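You operate a simulated robot arm through the tools that you are given. There is no shell and no other tool. Be economical: measure what you need, move in short steps, check, and stop when the job is done.

Carry out the task below with a simulated robot arm. There is one attempt and no reset: what you move stays moved.

## Task
Run three long pieces into the catch tray.
Fine: set the length and count knobs; power switch off at the end.

It is judged by the outcome, as a careful person would: the job done as asked, and still so three seconds after it is handed in. It fails if anything else is knocked over, pushed out of place, dropped, spilled or broken.

## Robot
A 6-joint arm with a two-finger parallel gripper, fixed in place. Base frame: the origin is at the foot of the arm, x ahead of it, y to its left, z up. Units: m, rad, N and s.
With the tool pointing down near the work surface it reaches from about 0.24 to 0.64 m from the base axis. Its first joint turns from -1.152 to 1.152 rad. Payload 2.7 kg.
Tool frame: the origin (TCP) lies between the finger pads and is the grasp point; the fingertips stand 0.023 m ahead of it; z points along the fingers, y is the line along which they close. Largest opening 0.094 m; finger width 0.038, thickness 0.01; the body of the gripper, 0.054 by 0.096 m, starts 0.039 m behind the TCP.
Orientation is told as [roll, pitch, yaw] about the base's x, y, z axes, in that order, counted from this pose: with the fingers straight down and closing along the base's y, the tool's x points along the base's -x, its y along +y and its z along -z.

## Interface
- The arm moves only by the tool drive_tool. Its arguments are lists of equal length, an entry for each row: "linear": the shift along the tool's x, y, z in m, a list of three; "dr": the turn, a rotation vector about the tool's x, y, z in rad, a list of three; "fingers": the gripper command, from -1 (shut) to 1 (fully open), values between in proportion. In form: {"linear": [[dx, dy, dz], ...], "dr": [[ax, ay, az], ...], "fingers": [fingers, ...]}. A call has 1 to 8 rows; each row is the pose to reach, as a shift and turn from the pose commanded when the call began, along the tool's axes at that moment. A row lasts 0.2 s, in which the tool goes at most 0.05 m and 0.15 rad; a call with a longer step from one row to the next is refused whole, and so is a gripper value outside its range. Where a pose cannot be reached the arm comes as near as it can. A force on the tool above 40 N (or 10 N above the force at the start of the call, whichever is more), or a blocked arm, ends the call early, and 0.2 s more pass. Each finger travels about 0.045 m/s and halts on what it meets, pressing with about 39 N; the grip force reading is that of the motor and also rises with nothing between the fingers. The clock runs only during rows and for 0.2 s after the last one: add rows that repeat a pose to give the fingers time. It gives the time, the measured TCP pose, the force on the tool (base axes), the opening and the grip force at its end, in the units of the frame above (readings bear some noise).
- Cameras (640 x 400 px; columns grow to the right, rows downward): "scene" is fixed at [0.087, -0.4381, 1.4204]; the picture's right is [0.67, -0.74, 0.00], its down [-0.30, -0.27, -0.91] and it looks along [0.68, 0.61, -0.41] (base axes); focal length 309 px, centre (320, 200). "wrist" rides on the gripper at [0.086, 0.016, -0.074] in the tool frame; the picture's right is [-0.18, 0.98, 0.00], its down [-0.58, -0.11, -0.81] and it looks along [-0.79, -0.15, 0.59] (tool axes); focal length 243 px, centre (320, 200). There is no depth. A picture from a camera that has moved, and an enlarged one, comes with that camera's place and axes in the base frame and with its lens.
- camera(camera): a new picture of that camera. It takes no simulated time.
- enlarge(camera, box): a new picture of the part [left, top, right, bottom] of that camera's present view, enlarged. It takes no simulated time.
- job_done(): hands the job in; it is judged then, once.

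Work in short steps. Places have to be worked out from the pictures, the camera data and where the tool is seen: move nearer, look again, correct. Check each grasp and each placing, and mend what went wrong. You have 120 turns and 68 pictures in all, those below and enlarged ones among them. Open the gripper and draw the arm clear of the work before you hand the job in, unless the task says otherwise; then end with one line.

The tools are called after "Request:" as name(argument=value, ...) on one line, values as JSON. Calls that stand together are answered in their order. drive_tool: Moves the arm, as the interface text tells. Its arguments: {"type":"object","properties":{"linear":{"type":"array","items":{"type":"array","items":{"type":"number"}}},"dr":{"type":"array","items":{"type":"array","items":{"type":"number"}}},"fingers":{"type":"array","items":{"type":"number"}}},"required":["linear","dr","fingers"]} The other tools are called the same way: camera (camera) takes a picture; enlarge (camera, box) takes an enlarged picture of a part of a camera's view; job_done () hands the job in.

At the start:

```text
time: 0.0
eef_pos: [0.3536, -0.0579, 1.2733]
tcp_rot: [0.0, 0.0, -0.001]
force: [0.0, -0.3, 0.4]
gripper_width: 0.0938
grip_force: 0.1
```

scene: 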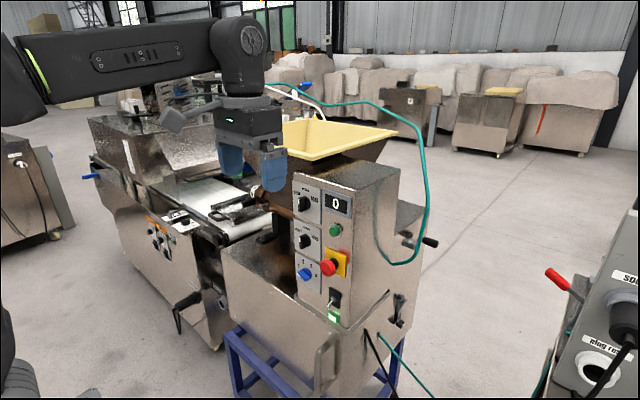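
wrist: 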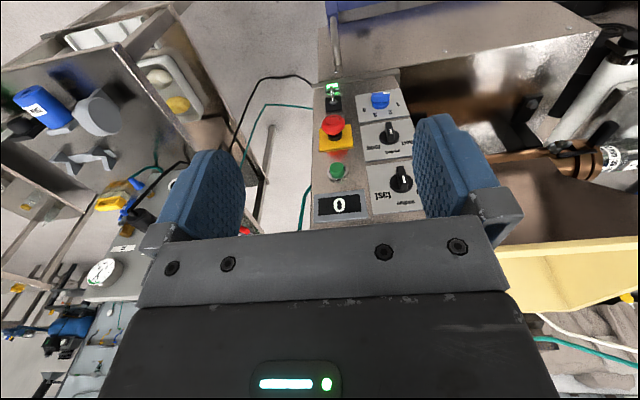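

Let me look closely at the control panel first.

Request:
enlarge(camera="scene", box=[270, 160, 400, 340])

Request:
enlarge(camera="wrist", box=[300, 70, 430, 230])

```text
2.22 times, centred on (335, 250) of scene
camera zoom: at [0.087, -0.4381, 1.4204], right [0.67, -0.74, 0.0], down [-0.3, -0.27, -0.91], along [0.68, 0.61, -0.41], focal length 688 px, centre (287, 89)
```

zoom: 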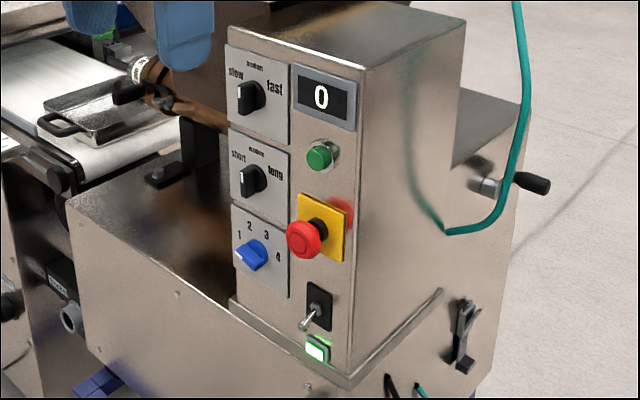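

```text
2.50 times, centred on (365, 150) of wrist
camera zoom: at [0.2673, -0.0404, 1.3468], right [0.18, 0.98, 0.0], down [0.58, -0.11, 0.81], along [0.79, -0.15, -0.59], focal length 606 px, centre (208, 325)
```

zoom: 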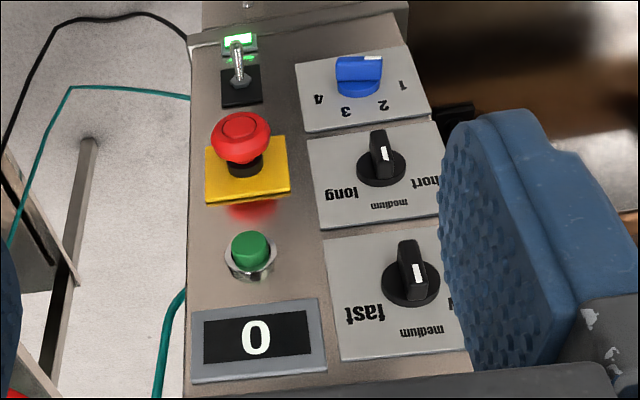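

The panel faces the robot (plane x≈0.553). The knobs are at y≈0.02: speed z≈1.12, length z≈1.025, count z≈0.92. The start button is at about (-0.07, 1.085). I'll pitch the tool toward horizontal while staying clear of the panel.

Request:
drive_tool(linear=[[0, 0, 0.01], [0, 0.01, 0.02], [0, 0.02, 0.04], [0, 0.03, 0.06], [-0.01, 0.04, 0.08], [-0.02, 0.05, 0.1], [-0.03, 0.06, 0.12], [-0.04, 0.07, 0.14]], dr=[[0, -0.15, 0], [0, -0.3, 0], [0, -0.45, 0], [0, -0.6, 0], [0, -0.75, 0], [0, -0.9, 0], [0, -1.05, 0], [0, -1.2, 0]], fingers=[0.3, 0.3, 0.3, 0.3, 0.3, 0.3, 0.3, 0.3])

```text
time: 1.8
eef_pos: [0.3936, 0.0148, 1.1645]
tcp_rot: [-0.058, -1.043, -0.063]
force: [-0.4, 4.2, 1.1]
gripper_width: 0.061
grip_force: 0.0
out of reach, approached as far as the arm can: row 7, 8
```

The arm stopped short of horizontal, probably folded too close in. I'll move forward a bit and finish the turn.

Request:
drive_tool(linear=[[-0.01, 0, 0.017], [-0.02, 0, 0.034], [-0.03, 0, 0.05], [-0.03, 0, 0.05]], dr=[[0, -0.14, 0], [0, -0.28, 0], [0, -0.42, 0], [0, -0.52, 0]], fingers=[0.3, 0.3, 0.3, 0.3])

Request:
camera(camera="scene")

```text
time: 2.8
eef_pos: [0.4501, 0.0535, 1.1677]
tcp_rot: [-1.64, -1.514, 1.529]
force: [0.9, -0.2, 0.3]
gripper_width: 0.0614
grip_force: 0.1
out of reach, approached as far as the arm can: row 1, 2, 3, 4
```

```text
63 pictures are left
```

scene: 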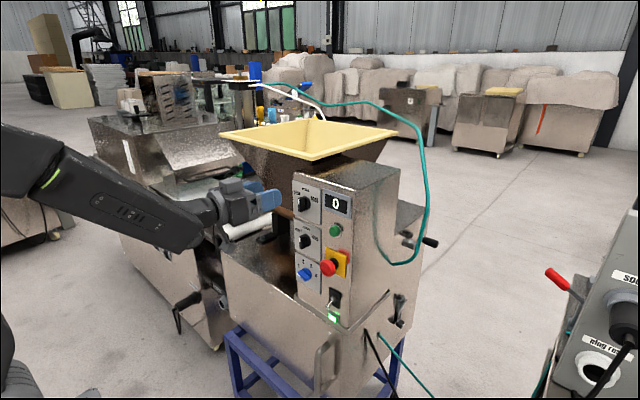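

The tool is now nearly horizontal, with yaw about −0.11 and roll about −0.06. I'll correct those and descend in front of the length knob.

Request:
drive_tool(linear=[[0.036, -0.006, 0.0], [0.072, -0.012, 0.0], [0.109, -0.018, 0.0], [0.145, -0.025, 0.0], [0.145, -0.025, 0.0]], dr=[[-0.03, 0, 0.015], [-0.06, 0, 0.03], [-0.09, 0, 0.05], [-0.11, 0, 0.057], [-0.11, 0, 0.057]], fingers=[0.3, 0.3, 0.3, 0.3, 0.3])

Request:
camera(camera="scene")

Request:
camera(camera="wrist")

```text
time: 4.0
eef_pos: [0.4377, 0.1127, 1.0599]
tcp_rot: [-1.386, -1.542, 1.368]
force: [0.2, 0.2, 0.9]
gripper_width: 0.0611
grip_force: 0.1
out of reach, approached as far as the arm can: row 1, 2, 3, 4, 5
```

```text
62 pictures are left
```

scene: 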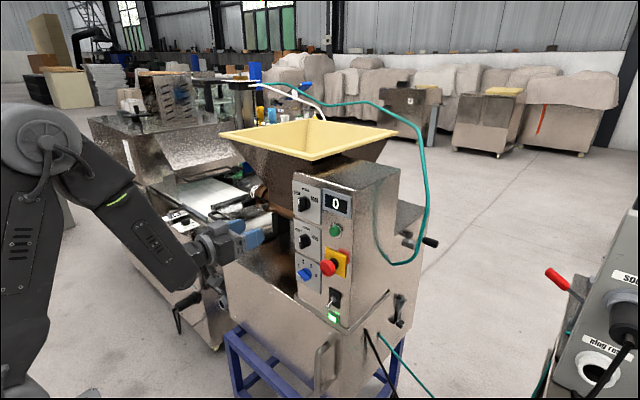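

```text
61 pictures are left
camera wrist: at [0.3622, 0.1265, 0.9723], right [0.02, 0.99, 0.15], down [-0.8, -0.08, 0.59], along [0.59, -0.14, 0.79], focal length 243 px, centre (320, 200)
```

wrist: 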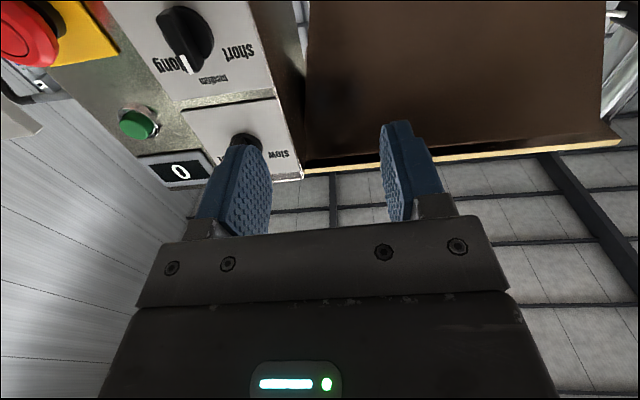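

The arm gets there only with lateral error, so I need to understand the wrist geometry.

Request:
enlarge(camera="scene", box=[0, 90, 320, 320])

```text
1.74 times, centred on (160, 205) of scene
camera zoom: at [0.0871, -0.4381, 1.4204], right [0.67, -0.74, 0.0], down [-0.3, -0.27, -0.91], along [0.68, 0.61, -0.41], focal length 538 px, centre (598, 191)
```

zoom: 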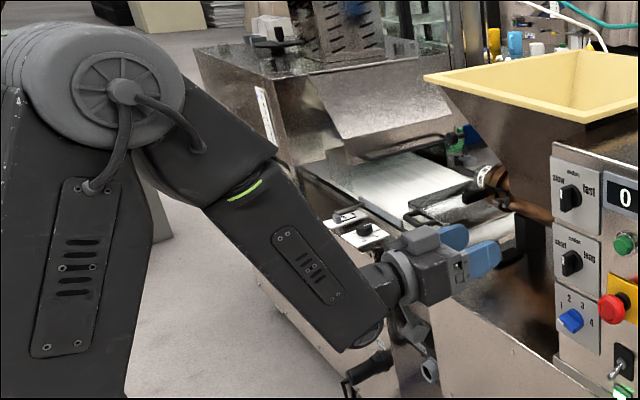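

The orientation is now almost exactly horizontal. I'll test whether the arm follows a sideways shift toward the knob column.

Request:
drive_tool(linear=[[0, -0.03, 0], [0, -0.06, 0], [0, -0.092, 0], [0, -0.092, 0]], dr=[[0, 0, 0.01], [0, 0, 0.02], [0, 0, 0.036], [0, 0, 0.036]], fingers=[0.3, 0.3, 0.3, 0.3])

```text
time: 5.0
eef_pos: [0.4367, 0.1074, 1.0914]
tcp_rot: [-0.161, -1.558, 0.142]
force: [-0.1, 0.1, -0.6]
gripper_width: 0.0611
grip_force: 0.1
out of reach, approached as far as the arm can: row 1, 2, 3, 4
```

Fully horizontal is blocked by a wrist limit, so I'll use a tool tilted about 45° down, which lines up better with the forearm. I'll test that in front of the knobs.

Request:
drive_tool(linear=[[0, -0.015, 0], [0, -0.03, 0], [0, -0.045, 0], [0, -0.06, 0], [0, -0.075, 0], [0, -0.088, 0], [0, -0.088, 0]], dr=[[0, 0.14, 0], [0, 0.28, 0], [0, 0.42, 0], [0, 0.56, 0], [0, 0.66, 0], [0, 0.76, 0], [0, 0.76, 0]], fingers=[0.3, 0.3, 0.3, 0.3, 0.3, 0.3, 0.3])

Request:
camera(camera="wrist")

Request:
camera(camera="scene")

```text
time: 6.6
eef_pos: [0.4379, 0.0156, 1.0871]
tcp_rot: [-0.002, -0.804, -0.018]
force: [-0.7, 0.3, -0.1]
gripper_width: 0.0611
grip_force: 0.1
out of reach, approached as far as the arm can: row 1, 2, 3, 4, 5
```

```text
59 pictures are left
camera wrist: at [0.3253, 0.0348, 1.0759], right [0.15, 0.98, 0.13], down [-0.18, -0.1, 0.98], along [0.97, -0.17, 0.16], focal length 243 px, centre (320, 200)
```

wrist: 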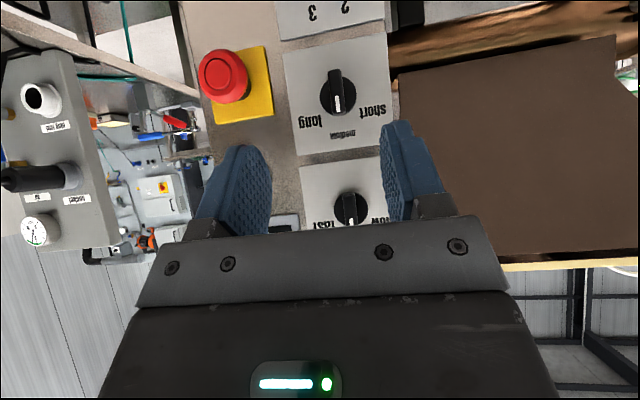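

```text
58 pictures are left
```

scene: 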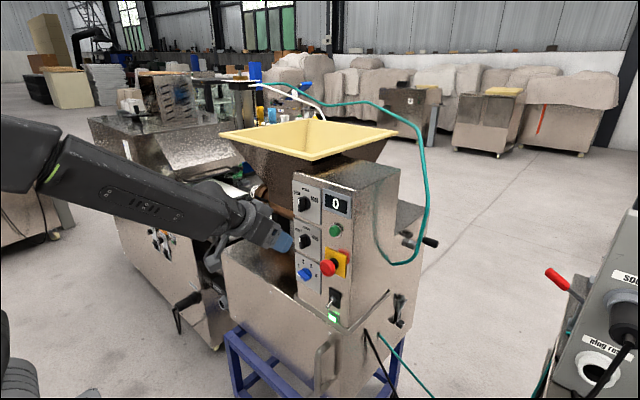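

The 45° pose works, and the length knob reads medium (pointing up). I'll drop lower to see the count knob.

Request:
drive_tool(linear=[[0.028, 0.002, 0.021], [0.057, 0.005, 0.0416], [0.057, 0.005, 0.0416]], dr=[[0, 0, 0], [0, 0, 0], [0, 0, 0]], fingers=[-0.2, -0.2, -0.2])

Request:
camera(camera="wrist")

```text
time: 7.4
eef_pos: [0.4394, 0.0346, 1.0342]
tcp_rot: [-0.04, -0.786, -0.016]
force: [0.5, -1.3, -0.3]
gripper_width: 0.0376
grip_force: 0.1
out of reach, approached as far as the arm can: row 1, 2
```

```text
57 pictures are left
camera wrist: at [0.3267, 0.0563, 1.0229], right [0.17, 0.98, 0.1], down [-0.16, -0.07, 0.98], along [0.97, -0.19, 0.15], focal length 243 px, centre (320, 200)
```

wrist: 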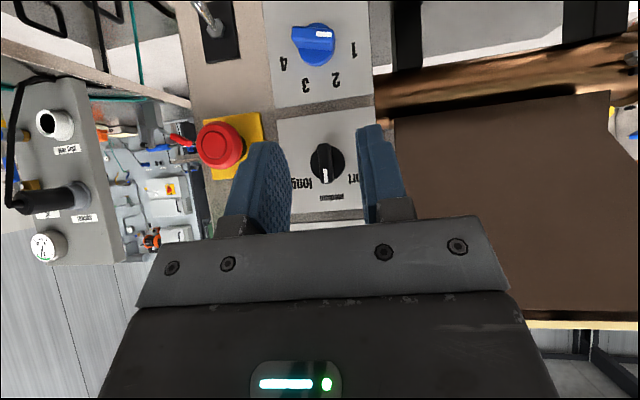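

Lower positions need a steeper tool. I see count at 1 and the length knob at about (y 0.024, z 1.023). The plan is to close the fingers and push the top of the length pointer to the right from its left side. First I'll move to the left of it.

Request:
drive_tool(linear=[[-0.013, 0.012, 0.008], [-0.027, 0.025, 0.016], [-0.027, 0.025, 0.016], [-0.027, 0.025, 0.016], [-0.027, 0.025, 0.016]], dr=[[-0.014, 0, 0.014], [-0.028, 0.04, 0.028], [-0.028, 0.04, 0.028], [-0.028, 0.04, 0.028], [-0.028, 0.04, 0.028]], fingers=[-1, -1, -1, -1, -1])

Request:
camera(camera="wrist")

```text
time: 8.6
eef_pos: [0.4559, 0.0593, 1.023]
tcp_rot: [0.052, -0.761, -0.057]
force: [-0.2, -0.4, 0.0]
gripper_width: 0.0
grip_force: 39.6
out of reach, approached as far as the arm can: row 1, 2, 3, 4, 5
```

```text
56 pictures are left
camera wrist: at [0.3432, 0.0786, 1.0162], right [0.15, 0.97, 0.16], down [-0.14, -0.14, 0.98], along [0.98, -0.17, 0.11], focal length 243 px, centre (320, 200)
```

wrist: 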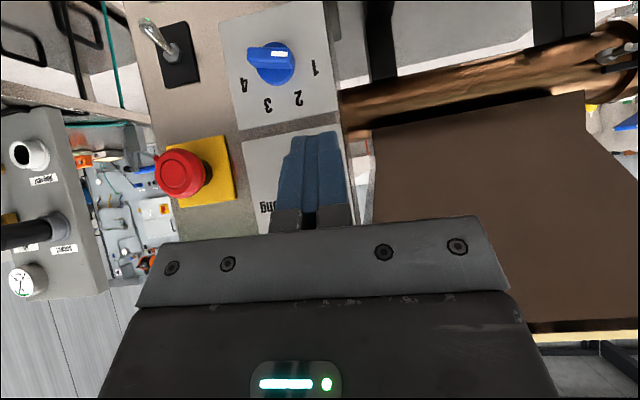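

Near alignment the arm wobbles, so I'll steepen to pitch −0.6 for precise control and remove the roll.

Request:
drive_tool(linear=[[-0.012, 0, -0.003], [-0.025, 0, -0.006], [-0.025, 0, -0.006]], dr=[[0, 0.08, -0.04], [0, 0.16, -0.077], [0, 0.16, -0.077]], fingers=[-1, -1, -1])

Request:
enlarge(camera="scene", box=[250, 160, 380, 340])

```text
time: 9.4
eef_pos: [0.4881, 0.0575, 1.0575]
tcp_rot: [-0.009, -0.799, -0.021]
force: [0.3, -0.5, -0.6]
gripper_width: 0.0003
grip_force: 39.0
out of reach, approached as far as the arm can: row 1, 2
```

```text
2.22 times, centred on (315, 250) of scene
camera zoom: at [0.087, -0.4381, 1.4204], right [0.67, -0.74, 0.0], down [-0.3, -0.27, -0.91], along [0.68, 0.61, -0.41], focal length 688 px, centre (331, 89)
```

zoom: 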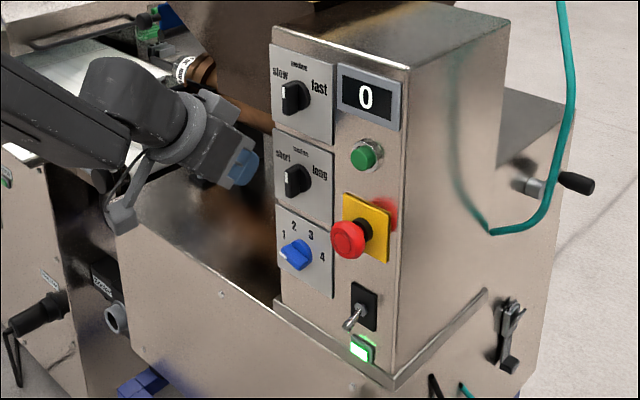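

The commanded pose was reached this time, so I have a clean baseline. Now I'll steepen to −0.6 and sit just left of and above the length knob.

Request:
drive_tool(linear=[[0.003, -0.002, 0.007], [0.0055, -0.003, 0.015], [0.0055, -0.003, 0.015]], dr=[[0, 0.1, 0], [0, 0.2, 0], [0, 0.2, 0]], fingers=[-1, -1, -1])

Request:
enlarge(camera="scene", box=[260, 170, 360, 290])

Request:
camera(camera="wrist")

```text
time: 10.1
eef_pos: [0.522, 0.0496, 1.0895]
tcp_rot: [-0.343, -0.76, 0.172]
force: [-36.0, 4.2, 11.6]
gripper_width: 0.0
grip_force: 38.9
out of reach, approached as far as the arm can: row 1, 2
stopped in row 3: the force on the tool passed its limit (the readings are from after the stop); the commanded pose is now the measured one
```

```text
3.33 times, centred on (310, 230) of scene
camera zoom: at [0.0857, -0.438, 1.4206], right [0.67, -0.74, 0.0], down [-0.3, -0.27, -0.91], along [0.68, 0.61, -0.41], focal length 1031 px, centre (353, 100)
```

zoom: 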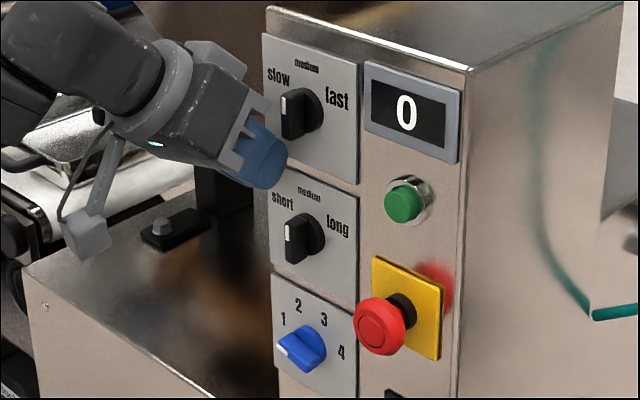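

```text
53 pictures are left
camera wrist: at [0.4088, 0.071, 1.0756], right [0.2, 0.97, -0.11], down [-0.15, 0.15, 0.98], along [0.97, -0.18, 0.18], focal length 243 px, centre (320, 200)
```

wrist: 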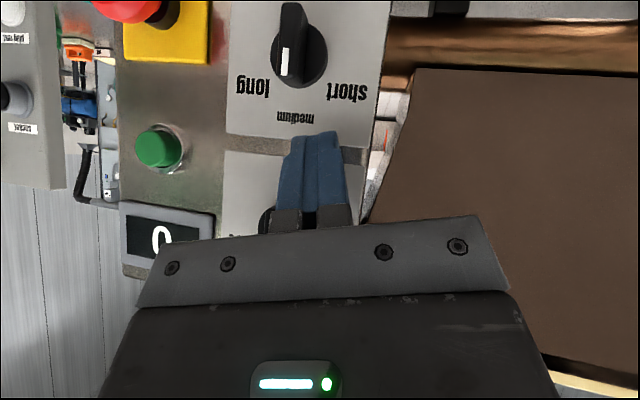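

The singularity made the wrist wander and it touched the panel; nothing appears to have moved. I'll back straight off, then go to a steeper pitch away from the alignment.

Request:
drive_tool(linear=[[0.01, 0, -0.025], [0.02, 0, -0.05], [0.03, 0, -0.07], [0.03, 0, -0.07], [0.03, 0, -0.07], [0.03, 0, -0.07]], dr=[[0, 0, 0], [-0.05, 0.1, 0.03], [-0.1, 0.2, 0.06], [-0.16, 0.3, 0.09], [-0.225, 0.36, 0.125], [-0.225, 0.36, 0.125]], fingers=[-1, -1, -1, -1, -1, -1])

Request:
camera(camera="scene")

```text
time: 11.4
eef_pos: [0.4531, 0.0591, 1.1163]
tcp_rot: [0.008, -0.425, -0.049]
force: [-1.2, -0.2, 0.3]
gripper_width: 0.0
grip_force: 39.2
```

```text
52 pictures are left
```

scene: 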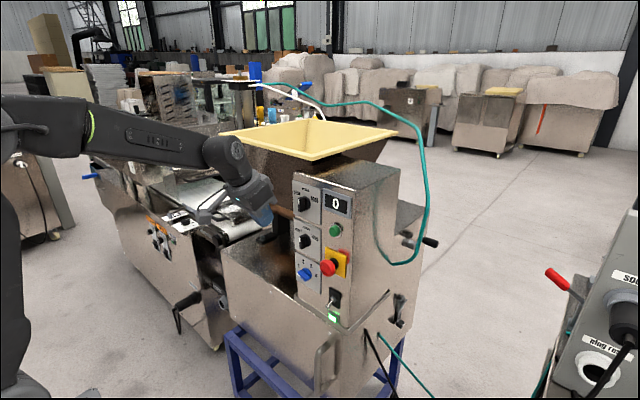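

Clean, accurate tracking at this pitch. I'll move to pitch −0.55 staging left of the length knob, still 3 cm off the panel.

Request:
drive_tool(linear=[[-0.002, -0.001, 0.026], [-0.004, -0.002, 0.052], [-0.0053, -0.003, 0.078], [-0.0053, -0.003, 0.078]], dr=[[-0.01, -0.04, -0.02], [-0.02, -0.08, -0.045], [-0.02, -0.125, -0.045], [-0.02, -0.125, -0.045]], fingers=[-1, -1, -1, -1])

Request:
camera(camera="wrist")

Request:
enlarge(camera="scene", box=[260, 170, 360, 290])

```text
time: 12.4
eef_pos: [0.4907, 0.0565, 1.0461]
tcp_rot: [0.005, -0.551, -0.001]
force: [0.4, 0.2, -0.5]
gripper_width: 0.0002
grip_force: 39.1
```

```text
51 pictures are left
camera wrist: at [0.3784, 0.0723, 1.0628], right [0.15, 0.98, 0.1], down [0.07, -0.11, 0.99], along [0.99, -0.15, -0.09], focal length 243 px, centre (320, 200)
```

wrist: 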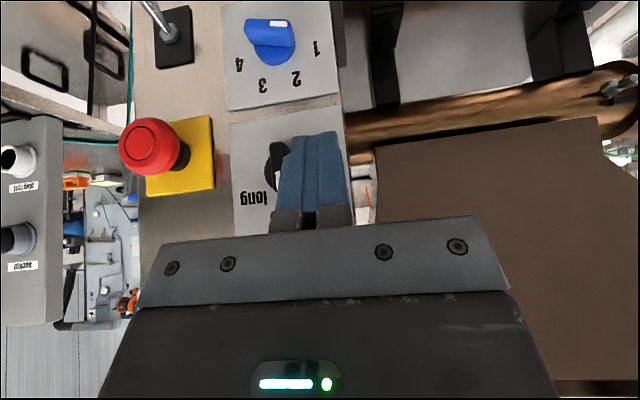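

```text
3.33 times, centred on (310, 230) of scene
camera zoom: at [0.0871, -0.4381, 1.4204], right [0.67, -0.74, 0.0], down [-0.3, -0.27, -0.91], along [0.68, 0.61, -0.41], focal length 1031 px, centre (353, 100)
```

zoom: 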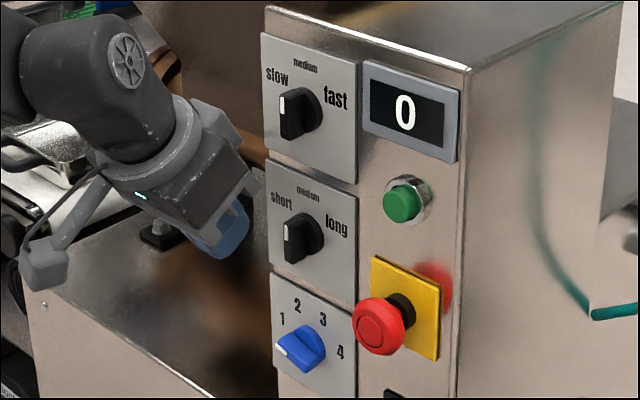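

Tracking is good. I'll advance the fingertips to about 1 cm from the panel, slightly higher, then start sliding right.

Request:
drive_tool(linear=[[-0.0205, 0, 0.0067], [-0.0205, 0, 0.0067], [-0.0205, -0.008, 0.0067], [-0.0205, -0.016, 0.0067], [-0.0205, -0.016, 0.0067]], dr=[[0, 0, 0], [0, 0, 0], [0, 0, 0], [0, 0, 0], [0, 0, 0]], fingers=[-1, -1, -1, -1, -1])

Request:
enlarge(camera="scene", box=[260, 170, 360, 290])

```text
time: 13.7
eef_pos: [0.5109, 0.039, 1.0502]
tcp_rot: [0.004, -0.551, -0.001]
force: [1.1, 0.5, 0.2]
gripper_width: 0.0002
grip_force: 39.4
```

```text
3.33 times, centred on (310, 230) of scene
camera zoom: at [0.087, -0.4381, 1.4204], right [0.67, -0.74, 0.0], down [-0.3, -0.27, -0.91], along [0.68, 0.61, -0.41], focal length 1031 px, centre (353, 100)
```

zoom: 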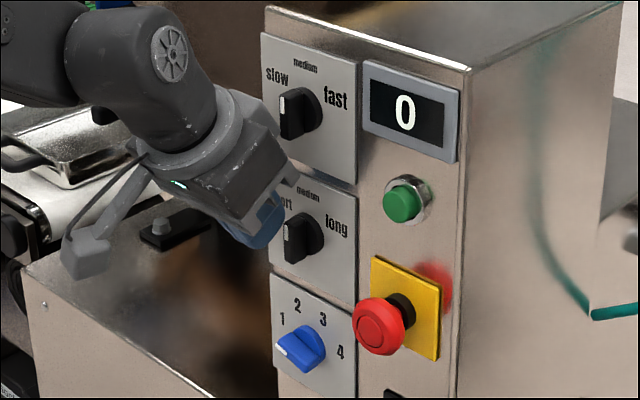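

No contact yet; the fingers are just left of the bar. I'll push on to the right by 8 mm.

Request:
drive_tool(linear=[[0, -0.004, 0], [0, -0.008, 0], [0, -0.008, 0]], dr=[[0, 0, 0], [0, 0, 0], [0, 0, 0]], fingers=[-1, -1, -1])

Request:
enlarge(camera="scene", box=[260, 170, 360, 290])

```text
time: 14.4
eef_pos: [0.5119, 0.0315, 1.0521]
tcp_rot: [0.005, -0.55, 0.002]
force: [-10.3, 7.4, 6.0]
gripper_width: 0.0
grip_force: 39.5
```

```text
3.33 times, centred on (310, 230) of scene
camera zoom: at [0.0866, -0.4379, 1.4205], right [0.67, -0.74, 0.0], down [-0.3, -0.27, -0.91], along [0.68, 0.61, -0.41], focal length 1031 px, centre (353, 100)
```

zoom: 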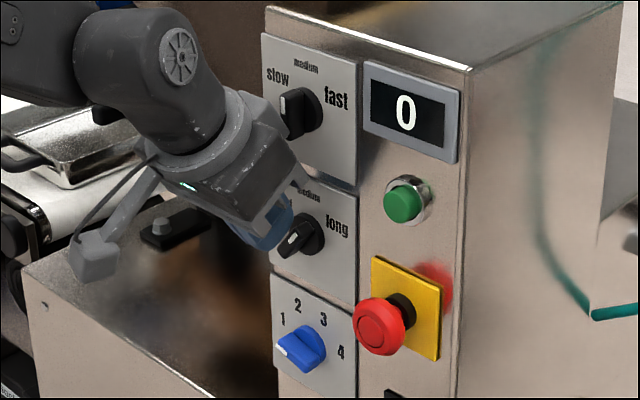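

The knob is turning toward long. I'll push a little further, easing off the panel slightly.

Request:
drive_tool(linear=[[0.002, -0.003, -0.001], [0.002, -0.005, -0.001], [0.002, -0.005, -0.001]], dr=[[0, 0, 0], [0, 0, 0], [0, 0, 0]], fingers=[-1, -1, -1])

Request:
enlarge(camera="scene", box=[270, 200, 350, 270])

```text
time: 15.2
eef_pos: [0.5087, 0.0263, 1.0525]
tcp_rot: [0.007, -0.55, 0.0]
force: [-0.8, -0.1, -0.5]
gripper_width: 0.0
grip_force: 39.2
```

```text
5.71 times, centred on (310, 235) of scene
camera zoom: at [0.087, -0.4381, 1.4204], right [0.67, -0.74, 0.0], down [-0.3, -0.27, -0.91], along [0.68, 0.61, -0.41], focal length 1768 px, centre (377, 0)
```

zoom: 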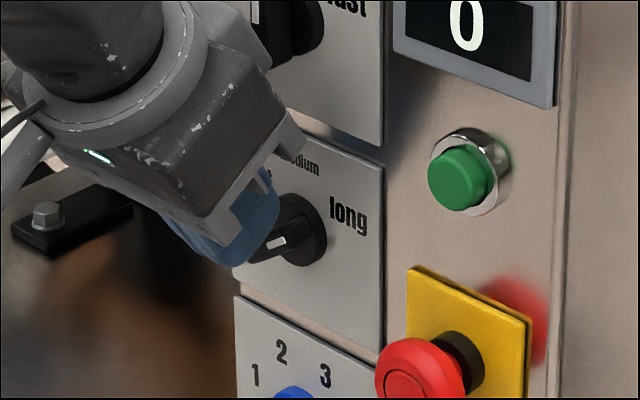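

The force has dropped and the pointer sits near "long", so it probably snapped into a detent. I'll retract to look.

Request:
drive_tool(linear=[[0.0, 0.006, 0], [0.034, 0.006, -0.021], [0.055, 0.03, -0.06], [0.055, 0.03, -0.06]], dr=[[0, 0, 0], [0, 0, 0], [0, 0, 0], [0, 0, 0]], fingers=[-1, -1, -1, -1])

Request:
enlarge(camera="scene", box=[270, 210, 350, 330])

Request:
camera(camera="wrist")

```text
refused: row 3 steps farther than a row can; nothing moved
```

```text
3.33 times, centred on (310, 270) of scene
camera zoom: at [0.087, -0.4381, 1.4204], right [0.67, -0.74, 0.0], down [-0.3, -0.27, -0.91], along [0.68, 0.61, -0.41], focal length 1031 px, centre (353, -33)
```

zoom: 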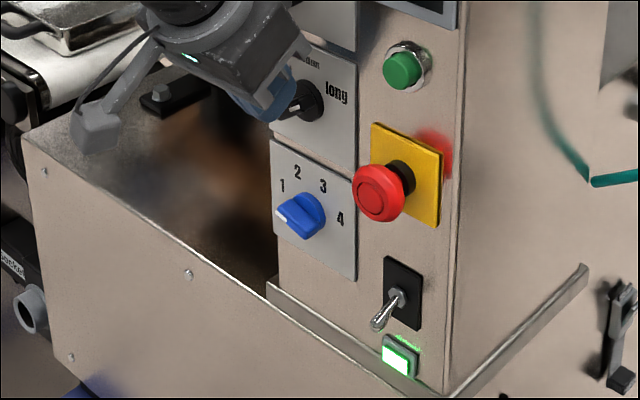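

```text
45 pictures are left
camera wrist: at [0.3967, 0.0428, 1.0691], right [0.15, 0.98, 0.1], down [0.08, -0.11, 0.99], along [0.99, -0.15, -0.09], focal length 243 px, centre (320, 200)
```

wrist: 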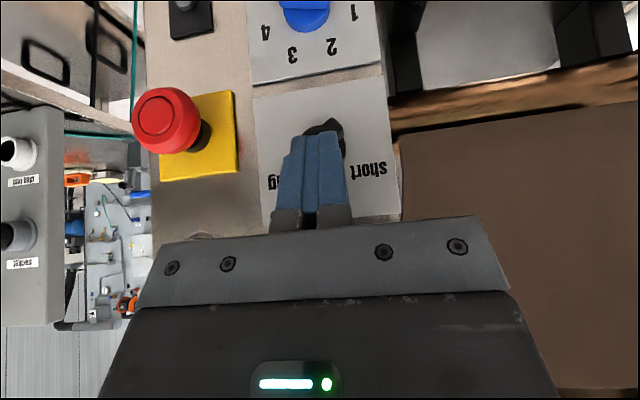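

The step was too long; I'll retract in smaller ones.

Request:
drive_tool(linear=[[0.0, 0.004, 0], [0.017, 0.006, -0.01], [0.034, 0.015, -0.021], [0.045, 0.025, -0.045], [0.05, 0.04, -0.06], [0.05, 0.04, -0.06]], dr=[[0, 0, 0], [0, 0, 0], [0, 0, 0], [0, 0, 0], [0, 0, 0], [0, 0, 0]], fingers=[-1, -1, -1, -1, -1, -1])

Request:
camera(camera="wrist")

```text
time: 16.6
eef_pos: [0.4335, 0.0658, 1.0756]
tcp_rot: [0.006, -0.55, 0.0]
force: [1.1, -0.1, -0.3]
gripper_width: 0.0001
grip_force: 38.9
```

```text
44 pictures are left
camera wrist: at [0.3209, 0.0823, 1.0936], right [0.15, 0.98, 0.1], down [0.08, -0.11, 0.99], along [0.99, -0.15, -0.09], focal length 243 px, centre (320, 200)
```

wrist: 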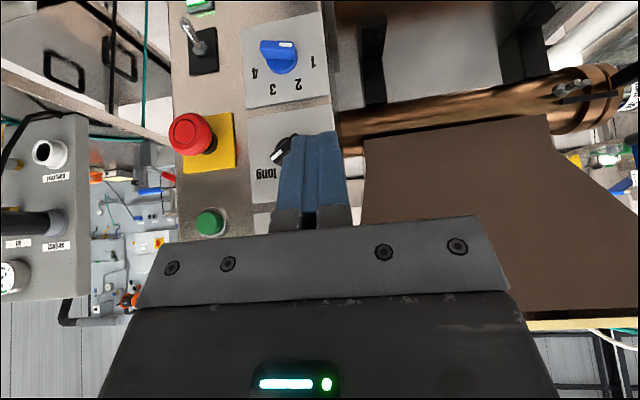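

Request:
enlarge(camera="wrist", box=[230, 20, 350, 210])

Request:
enlarge(camera="scene", box=[280, 205, 340, 295])

```text
2.11 times, centred on (290, 115) of wrist
camera zoom: at [0.3209, 0.0823, 1.0936], right [0.15, 0.98, 0.1], down [0.08, -0.11, 0.99], along [0.99, -0.15, -0.09], focal length 511 px, centre (383, 379)
```

zoom: 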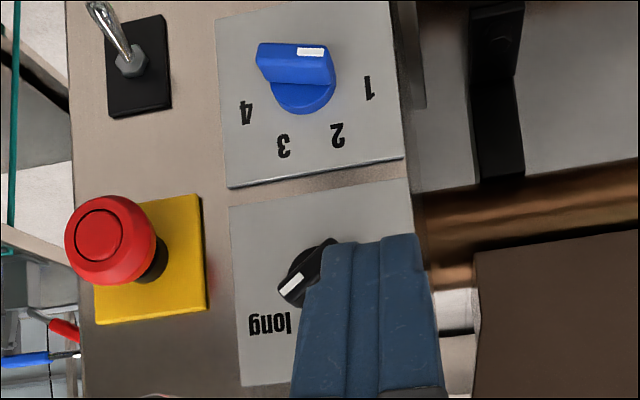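

```text
4.44 times, centred on (310, 250) of scene
camera zoom: at [0.087, -0.4381, 1.4204], right [0.67, -0.74, 0.0], down [-0.3, -0.27, -0.91], along [0.68, 0.61, -0.41], focal length 1375 px, centre (364, -22)
```

zoom: 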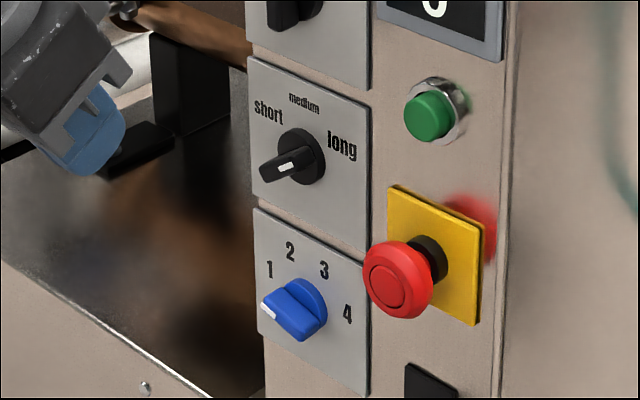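

Length now points at "long". The count knob is at 1, and 3 sits about 27° right of the top. Next I'll move down to look at the count knob up close.

Request:
drive_tool(linear=[[0.006, -0.012, 0.018], [0.011, -0.025, 0.037], [0.017, -0.037, 0.056], [0.022, -0.05, 0.0745], [0.022, -0.05, 0.0745]], dr=[[0, 0.02, 0], [0, 0.03, 0], [0, 0.05, 0], [0, 0.05, 0], [0, 0.05, 0]], fingers=[-1, -1, -1, -1, -1])

Request:
camera(camera="wrist")

```text
time: 17.9
eef_pos: [0.4564, 0.0166, 1.0021]
tcp_rot: [0.004, -0.5, 0.001]
force: [0.1, 0.7, -1.1]
gripper_width: 0.0
grip_force: 39.1
```

```text
41 pictures are left
camera wrist: at [0.3441, 0.0332, 1.0252], right [0.16, 0.98, 0.09], down [0.12, -0.11, 0.99], along [0.98, -0.14, -0.14], focal length 243 px, centre (320, 200)
```

wrist: 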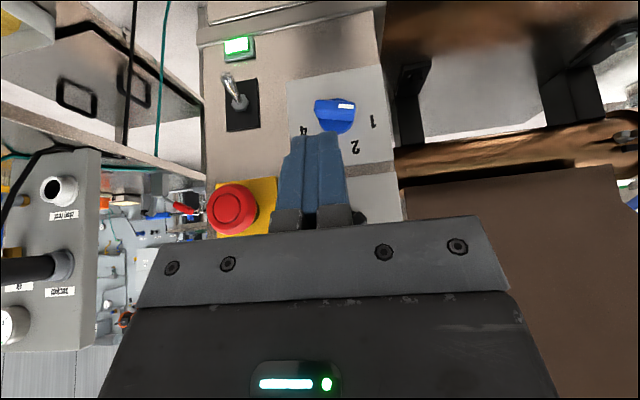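

The count knob is at about y 0.024, z 0.928. I'll open the fingers to about 5 cm and use the right finger alone to press the bar's right end down, which keeps the gripper body clear of the E-stop. Staging now.

Request:
drive_tool(linear=[[-0.004, 0.011, 0.017], [-0.0078, 0.0224, 0.035], [-0.0078, 0.0224, 0.035], [-0.0078, 0.0224, 0.035]], dr=[[0, -0.025, 0], [0, -0.05, 0], [0, -0.05, 0], [0, -0.05, 0]], fingers=[0.064, 0.064, 0.064, 0.064])

Request:
camera(camera="wrist")

Request:
enlarge(camera="scene", box=[260, 200, 360, 320])

```text
time: 18.9
eef_pos: [0.4796, 0.04, 0.9754]
tcp_rot: [0.005, -0.55, 0.002]
force: [-0.1, 0.1, 0.2]
gripper_width: 0.0501
grip_force: 0.2
```

```text
40 pictures are left
camera wrist: at [0.3672, 0.0566, 0.9924], right [0.15, 0.98, 0.1], down [0.08, -0.11, 0.99], along [0.99, -0.14, -0.09], focal length 243 px, centre (320, 200)
```

wrist: 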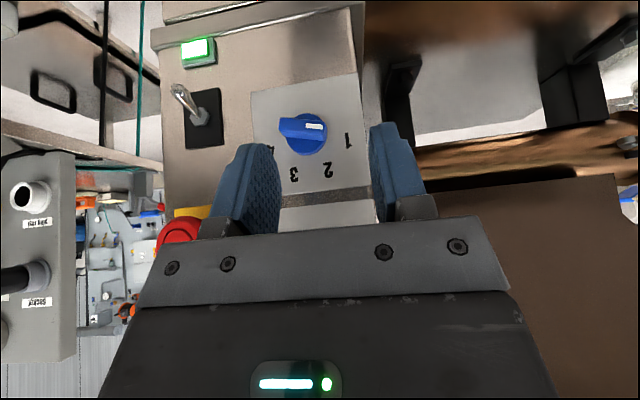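

```text
3.33 times, centred on (310, 260) of scene
camera zoom: at [0.0871, -0.4381, 1.4204], right [0.67, -0.74, 0.0], down [-0.3, -0.27, -0.91], along [0.68, 0.61, -0.41], focal length 1031 px, centre (353, 0)
```

zoom: 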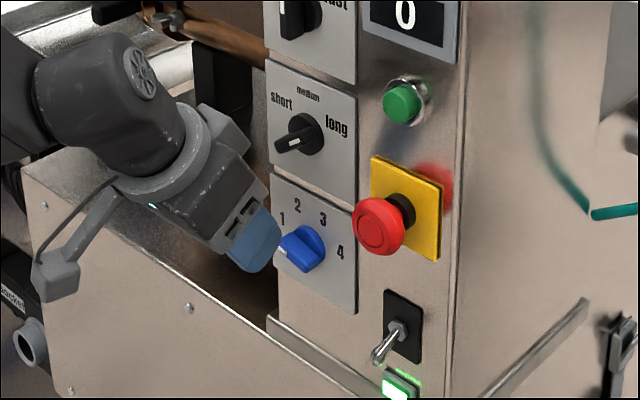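

Knob refined to y≈0.025, z≈0.927. I'll advance to about 1.5 cm off the panel, then descend to just about contact.

Request:
drive_tool(linear=[[-0.026, 0, 0.016], [-0.026, 0, 0.016], [-0.02, 0, 0.026], [-0.0138, 0, 0.036], [-0.0138, 0, 0.036]], dr=[[0, 0, 0], [0, 0, 0], [0, 0, 0], [0, 0, 0], [0, 0, 0]], fingers=[0.064, 0.064, 0.064, 0.064, 0.064])

Request:
enlarge(camera="scene", box=[260, 200, 360, 320])

```text
time: 20.1
eef_pos: [0.5088, 0.0387, 0.9509]
tcp_rot: [0.006, -0.547, 0.001]
force: [-0.9, -0.4, 0.0]
gripper_width: 0.0502
grip_force: 0.0
```

```text
3.33 times, centred on (310, 260) of scene
camera zoom: at [0.0871, -0.4381, 1.4204], right [0.67, -0.74, 0.0], down [-0.3, -0.27, -0.91], along [0.68, 0.61, -0.41], focal length 1031 px, centre (353, 0)
```

zoom: 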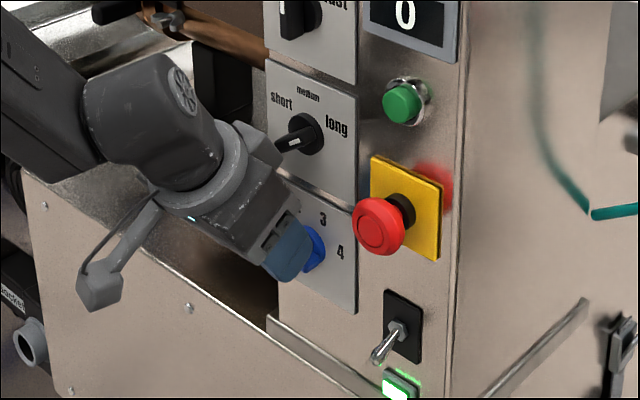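

No contact yet. I'll descend 12 mm to push the right end down.

Request:
drive_tool(linear=[[0.0031, 0, 0.005], [0.0063, 0, 0.0102], [0.0063, 0, 0.0102]], dr=[[0, 0, 0], [0, 0, 0], [0, 0, 0]], fingers=[0.064, 0.064, 0.064])

Request:
camera(camera="wrist")

```text
time: 20.9
eef_pos: [0.5085, 0.0394, 0.9366]
tcp_rot: [0.005, -0.547, 0.001]
force: [-0.8, -1.7, 1.3]
gripper_width: 0.0505
grip_force: 0.9
```

```text
37 pictures are left
camera wrist: at [0.3964, 0.0548, 0.9548], right [0.15, 0.98, 0.1], down [0.08, -0.11, 0.99], along [0.98, -0.14, -0.09], focal length 243 px, centre (320, 200)
```

wrist: 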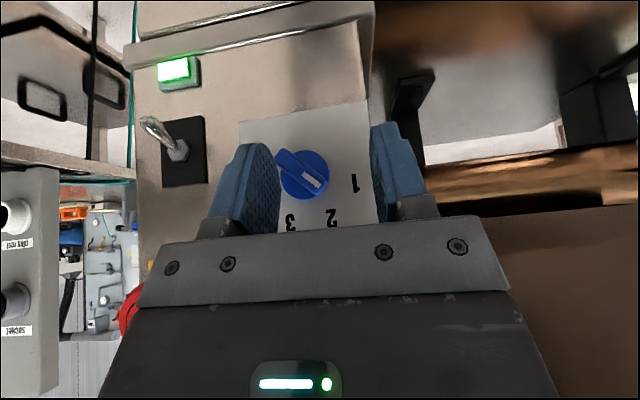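

The pointer has moved partway toward 2. I'll continue 7 mm further down.

Request:
drive_tool(linear=[[0.002, 0, 0.003], [0.0037, 0.002, 0.006], [0.0037, 0.002, 0.006]], dr=[[0, 0, 0], [0, 0, 0], [0, 0, 0]], fingers=[0.064, 0.064, 0.064])

Request:
camera(camera="wrist")

```text
time: 21.6
eef_pos: [0.5107, 0.0409, 0.9333]
tcp_rot: [0.004, -0.547, 0.0]
force: [0.9, -3.3, 1.1]
gripper_width: 0.0516
grip_force: 1.3
```

```text
36 pictures are left
camera wrist: at [0.3964, 0.0572, 0.9498], right [0.15, 0.98, 0.1], down [0.08, -0.11, 0.99], along [0.99, -0.15, -0.09], focal length 243 px, centre (320, 200)
```

wrist: 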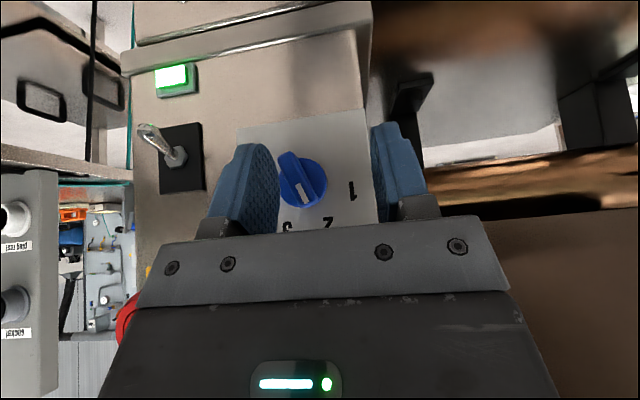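

It's now at about 2. I'll back out, close the fingers, and re-enter left of the pointer's top to push it right to 3.

Request:
drive_tool(linear=[[0.0128, 0, -0.008], [0.0256, 0, -0.0157], [0.015, 0.02, -0.0334], [0.015, 0.02, -0.0334], [0.015, 0.02, -0.0334], [0.015, 0.02, -0.0334]], dr=[[0, 0, 0], [0, 0, 0], [0, 0, 0], [0, 0, 0], [0, 0, 0], [0, 0, 0]], fingers=[0.064, 0.064, 0.064, -1, -1, -1])

Request:
camera(camera="wrist")

```text
time: 23.1
eef_pos: [0.4788, 0.0611, 0.9535]
tcp_rot: [0.007, -0.55, 0.003]
force: [-0.4, 0.2, 0.0]
gripper_width: 0.0001
grip_force: 22.6
out of reach, approached as far as the arm can: row 3
```

```text
35 pictures are left
camera wrist: at [0.3662, 0.0777, 0.9702], right [0.15, 0.98, 0.1], down [0.08, -0.11, 0.99], along [0.99, -0.14, -0.09], focal length 243 px, centre (320, 200)
```

wrist: 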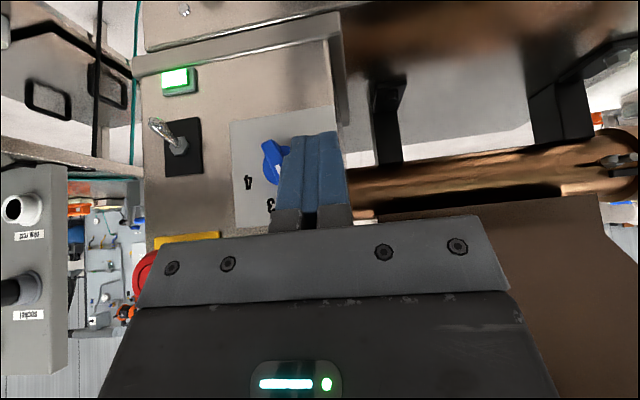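

I'll advance, then slide right toward the pointer's top.

Request:
drive_tool(linear=[[-0.013, 0, 0.008], [-0.0264, 0, 0.0162], [-0.0264, -0.01, 0.0162], [-0.0264, -0.018, 0.0162], [-0.0264, -0.024, 0.0162], [-0.0264, -0.024, 0.0162]], dr=[[0, 0, 0], [0, 0, 0], [0, 0, 0], [0, 0, 0], [0, 0, 0], [0, 0, 0]], fingers=[-1, -1, -1, -1, -1, -1])

Request:
enlarge(camera="scene", box=[270, 220, 350, 310])

```text
time: 24.4
eef_pos: [0.5091, 0.0372, 0.9528]
tcp_rot: [0.004, -0.548, 0.0]
force: [0.4, 1.7, 2.4]
gripper_width: 0.0
grip_force: 39.0
```

```text
4.44 times, centred on (310, 265) of scene
camera zoom: at [0.087, -0.4381, 1.4204], right [0.67, -0.74, 0.0], down [-0.3, -0.27, -0.91], along [0.68, 0.61, -0.41], focal length 1375 px, centre (364, -89)
```

zoom: 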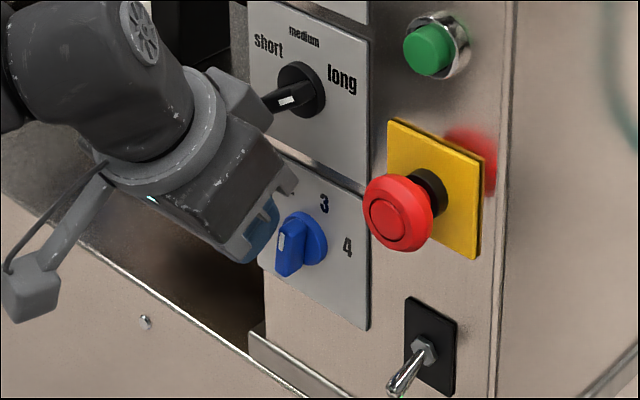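

It's near vertical now. I'll nudge 5 mm further.

Request:
drive_tool(linear=[[0, -0.003, 0], [0, -0.005, 0], [0, -0.005, 0]], dr=[[0, 0, 0], [0, 0, 0], [0, 0, 0]], fingers=[-1, -1, -1])

Request:
enlarge(camera="scene", box=[270, 220, 350, 310])

```text
time: 25.2
eef_pos: [0.5106, 0.0342, 0.9525]
tcp_rot: [0.005, -0.549, 0.003]
force: [-1.3, 4.8, 1.2]
gripper_width: 0.0
grip_force: 39.3
```

```text
4.44 times, centred on (310, 265) of scene
camera zoom: at [0.087, -0.438, 1.4205], right [0.67, -0.74, 0.0], down [-0.3, -0.27, -0.91], along [0.68, 0.61, -0.41], focal length 1375 px, centre (364, -89)
```

zoom: 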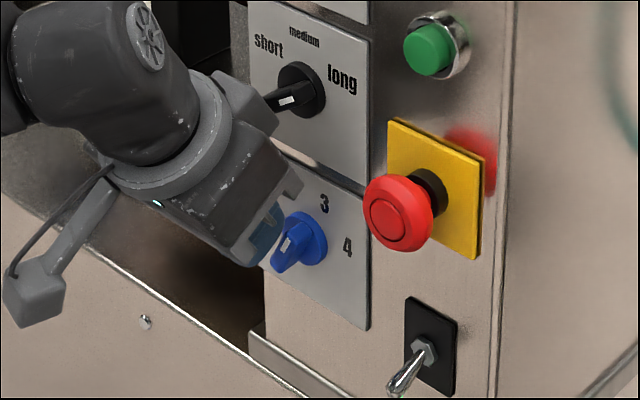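

Looks close to 3. I'll retract left and back, then inspect.

Request:
drive_tool(linear=[[0.0, 0.006, 0.0], [0.017, 0.006, -0.011], [0.034, 0.0, -0.021], [0.051, -0.02, -0.031], [0.055, -0.04, -0.04], [0.055, -0.06, -0.055], [0.055, -0.06, -0.055]], dr=[[0, 0, 0], [0, 0, 0], [0, 0, 0], [0, 0, 0], [0, 0, 0], [0, 0, 0], [0, 0, 0]], fingers=[-1, -1, -1, -1, -1, -1, -1])

Request:
camera(camera="wrist")

Request:
enlarge(camera="wrist", box=[250, 60, 410, 220])

```text
time: 26.9
eef_pos: [0.4294, -0.0284, 0.9699]
tcp_rot: [0.005, -0.551, 0.001]
force: [-0.2, 0.2, 0.0]
gripper_width: 0.0
grip_force: 38.2
out of reach, approached as far as the arm can: row 3, 4, 5
```

```text
32 pictures are left
camera wrist: at [0.3171, -0.0115, 0.9872], right [0.15, 0.98, 0.1], down [0.07, -0.11, 0.99], along [0.99, -0.15, -0.09], focal length 243 px, centre (320, 200)
```

wrist: 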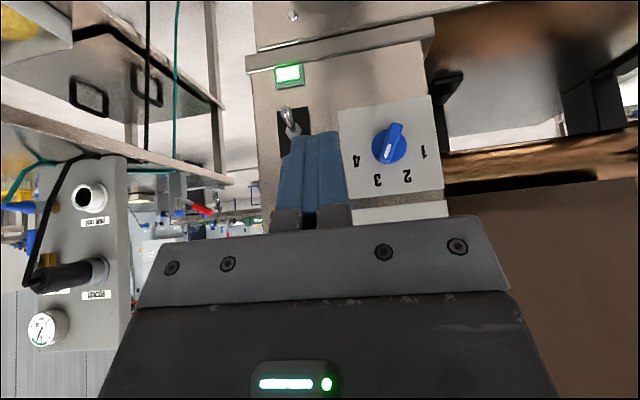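

```text
2.50 times, centred on (330, 140) of wrist
camera zoom: at [0.3171, -0.0115, 0.9872], right [0.15, 0.98, 0.1], down [0.07, -0.11, 0.99], along [0.99, -0.15, -0.09], focal length 606 px, centre (295, 350)
```

zoom: 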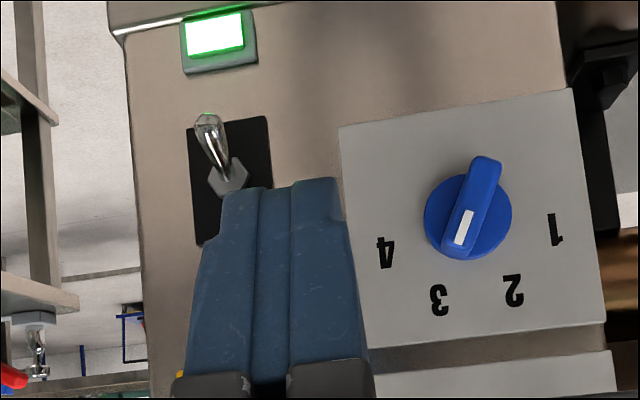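

Count points exactly at 3 and length at long, and the power lamp is lit. Next is the green start button at about (y −0.064, z 1.083). I'll stage in front of it.

Request:
drive_tool(linear=[[-0.025, -0.009, -0.021], [-0.05, -0.018, -0.042], [-0.075, -0.027, -0.063], [-0.0989, -0.0356, -0.0838], [-0.0989, -0.0356, -0.0838]], dr=[[0, 0, 0], [0, 0, 0], [0, 0, 0], [0, 0, 0], [0, 0, 0]], fingers=[-1, -1, -1, -1, -1])

Request:
camera(camera="wrist")

Request:
enlarge(camera="scene", box=[270, 180, 370, 290])

```text
time: 28.1
eef_pos: [0.4733, -0.065, 1.0959]
tcp_rot: [0.006, -0.548, -0.001]
force: [-0.3, 0.3, -0.2]
gripper_width: 0.0002
grip_force: 39.2
out of reach, approached as far as the arm can: row 1
```

```text
30 pictures are left
camera wrist: at [0.3598, -0.0492, 1.1131], right [0.15, 0.98, 0.1], down [0.08, -0.11, 0.99], along [0.99, -0.15, -0.09], focal length 243 px, centre (320, 200)
```

wrist: 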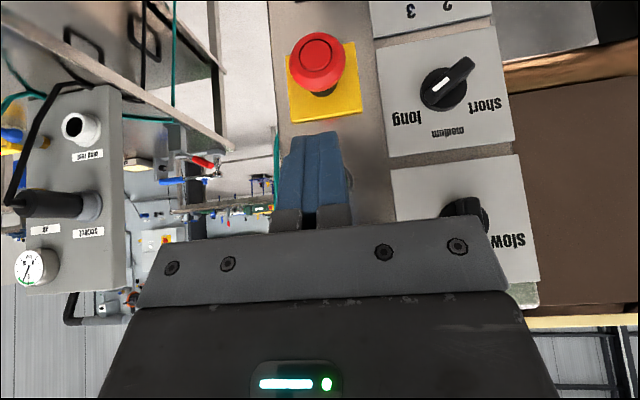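

```text
3.64 times, centred on (320, 235) of scene
camera zoom: at [0.087, -0.4381, 1.4204], right [0.67, -0.74, 0.0], down [-0.3, -0.27, -0.91], along [0.68, 0.61, -0.41], focal length 1125 px, centre (320, 73)
```

zoom: 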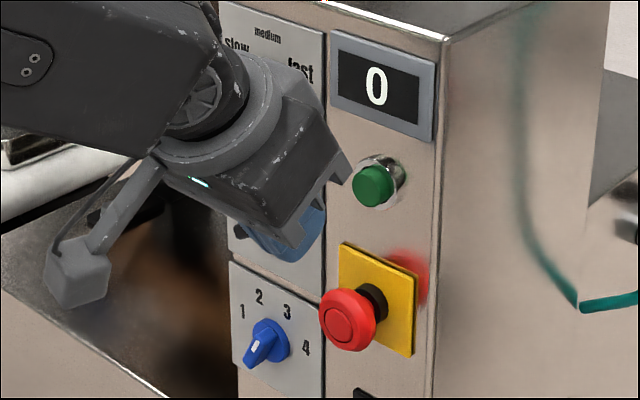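

Aligned with the button in y and z. I'll advance along +x until contact is felt.

Request:
drive_tool(linear=[[-0.017, 0, 0.0105], [-0.0315, 0, 0.0193], [-0.0366, 0, 0.0225], [-0.0392, 0, 0.024]], dr=[[0, 0, 0], [0, 0, 0], [0, 0, 0], [0, 0, 0]], fingers=[-1, -1, -1, -1])

Request:
enlarge(camera="scene", box=[270, 180, 370, 290])

```text
time: 29.1
eef_pos: [0.5182, -0.0658, 1.0917]
tcp_rot: [0.015, -0.55, 0.002]
force: [-10.9, 2.8, 1.6]
gripper_width: 0.0
grip_force: 39.5
out of reach, approached as far as the arm can: row 3, 4
```

```text
3.64 times, centred on (320, 235) of scene
camera zoom: at [0.0867, -0.438, 1.4205], right [0.67, -0.74, 0.0], down [-0.3, -0.27, -0.91], along [0.68, 0.61, -0.41], focal length 1125 px, centre (320, 73)
```

zoom: 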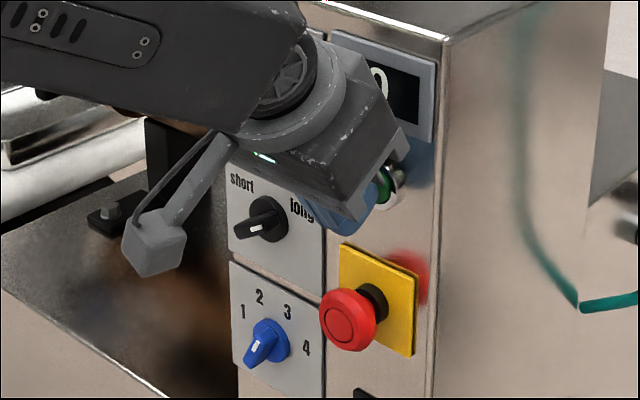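

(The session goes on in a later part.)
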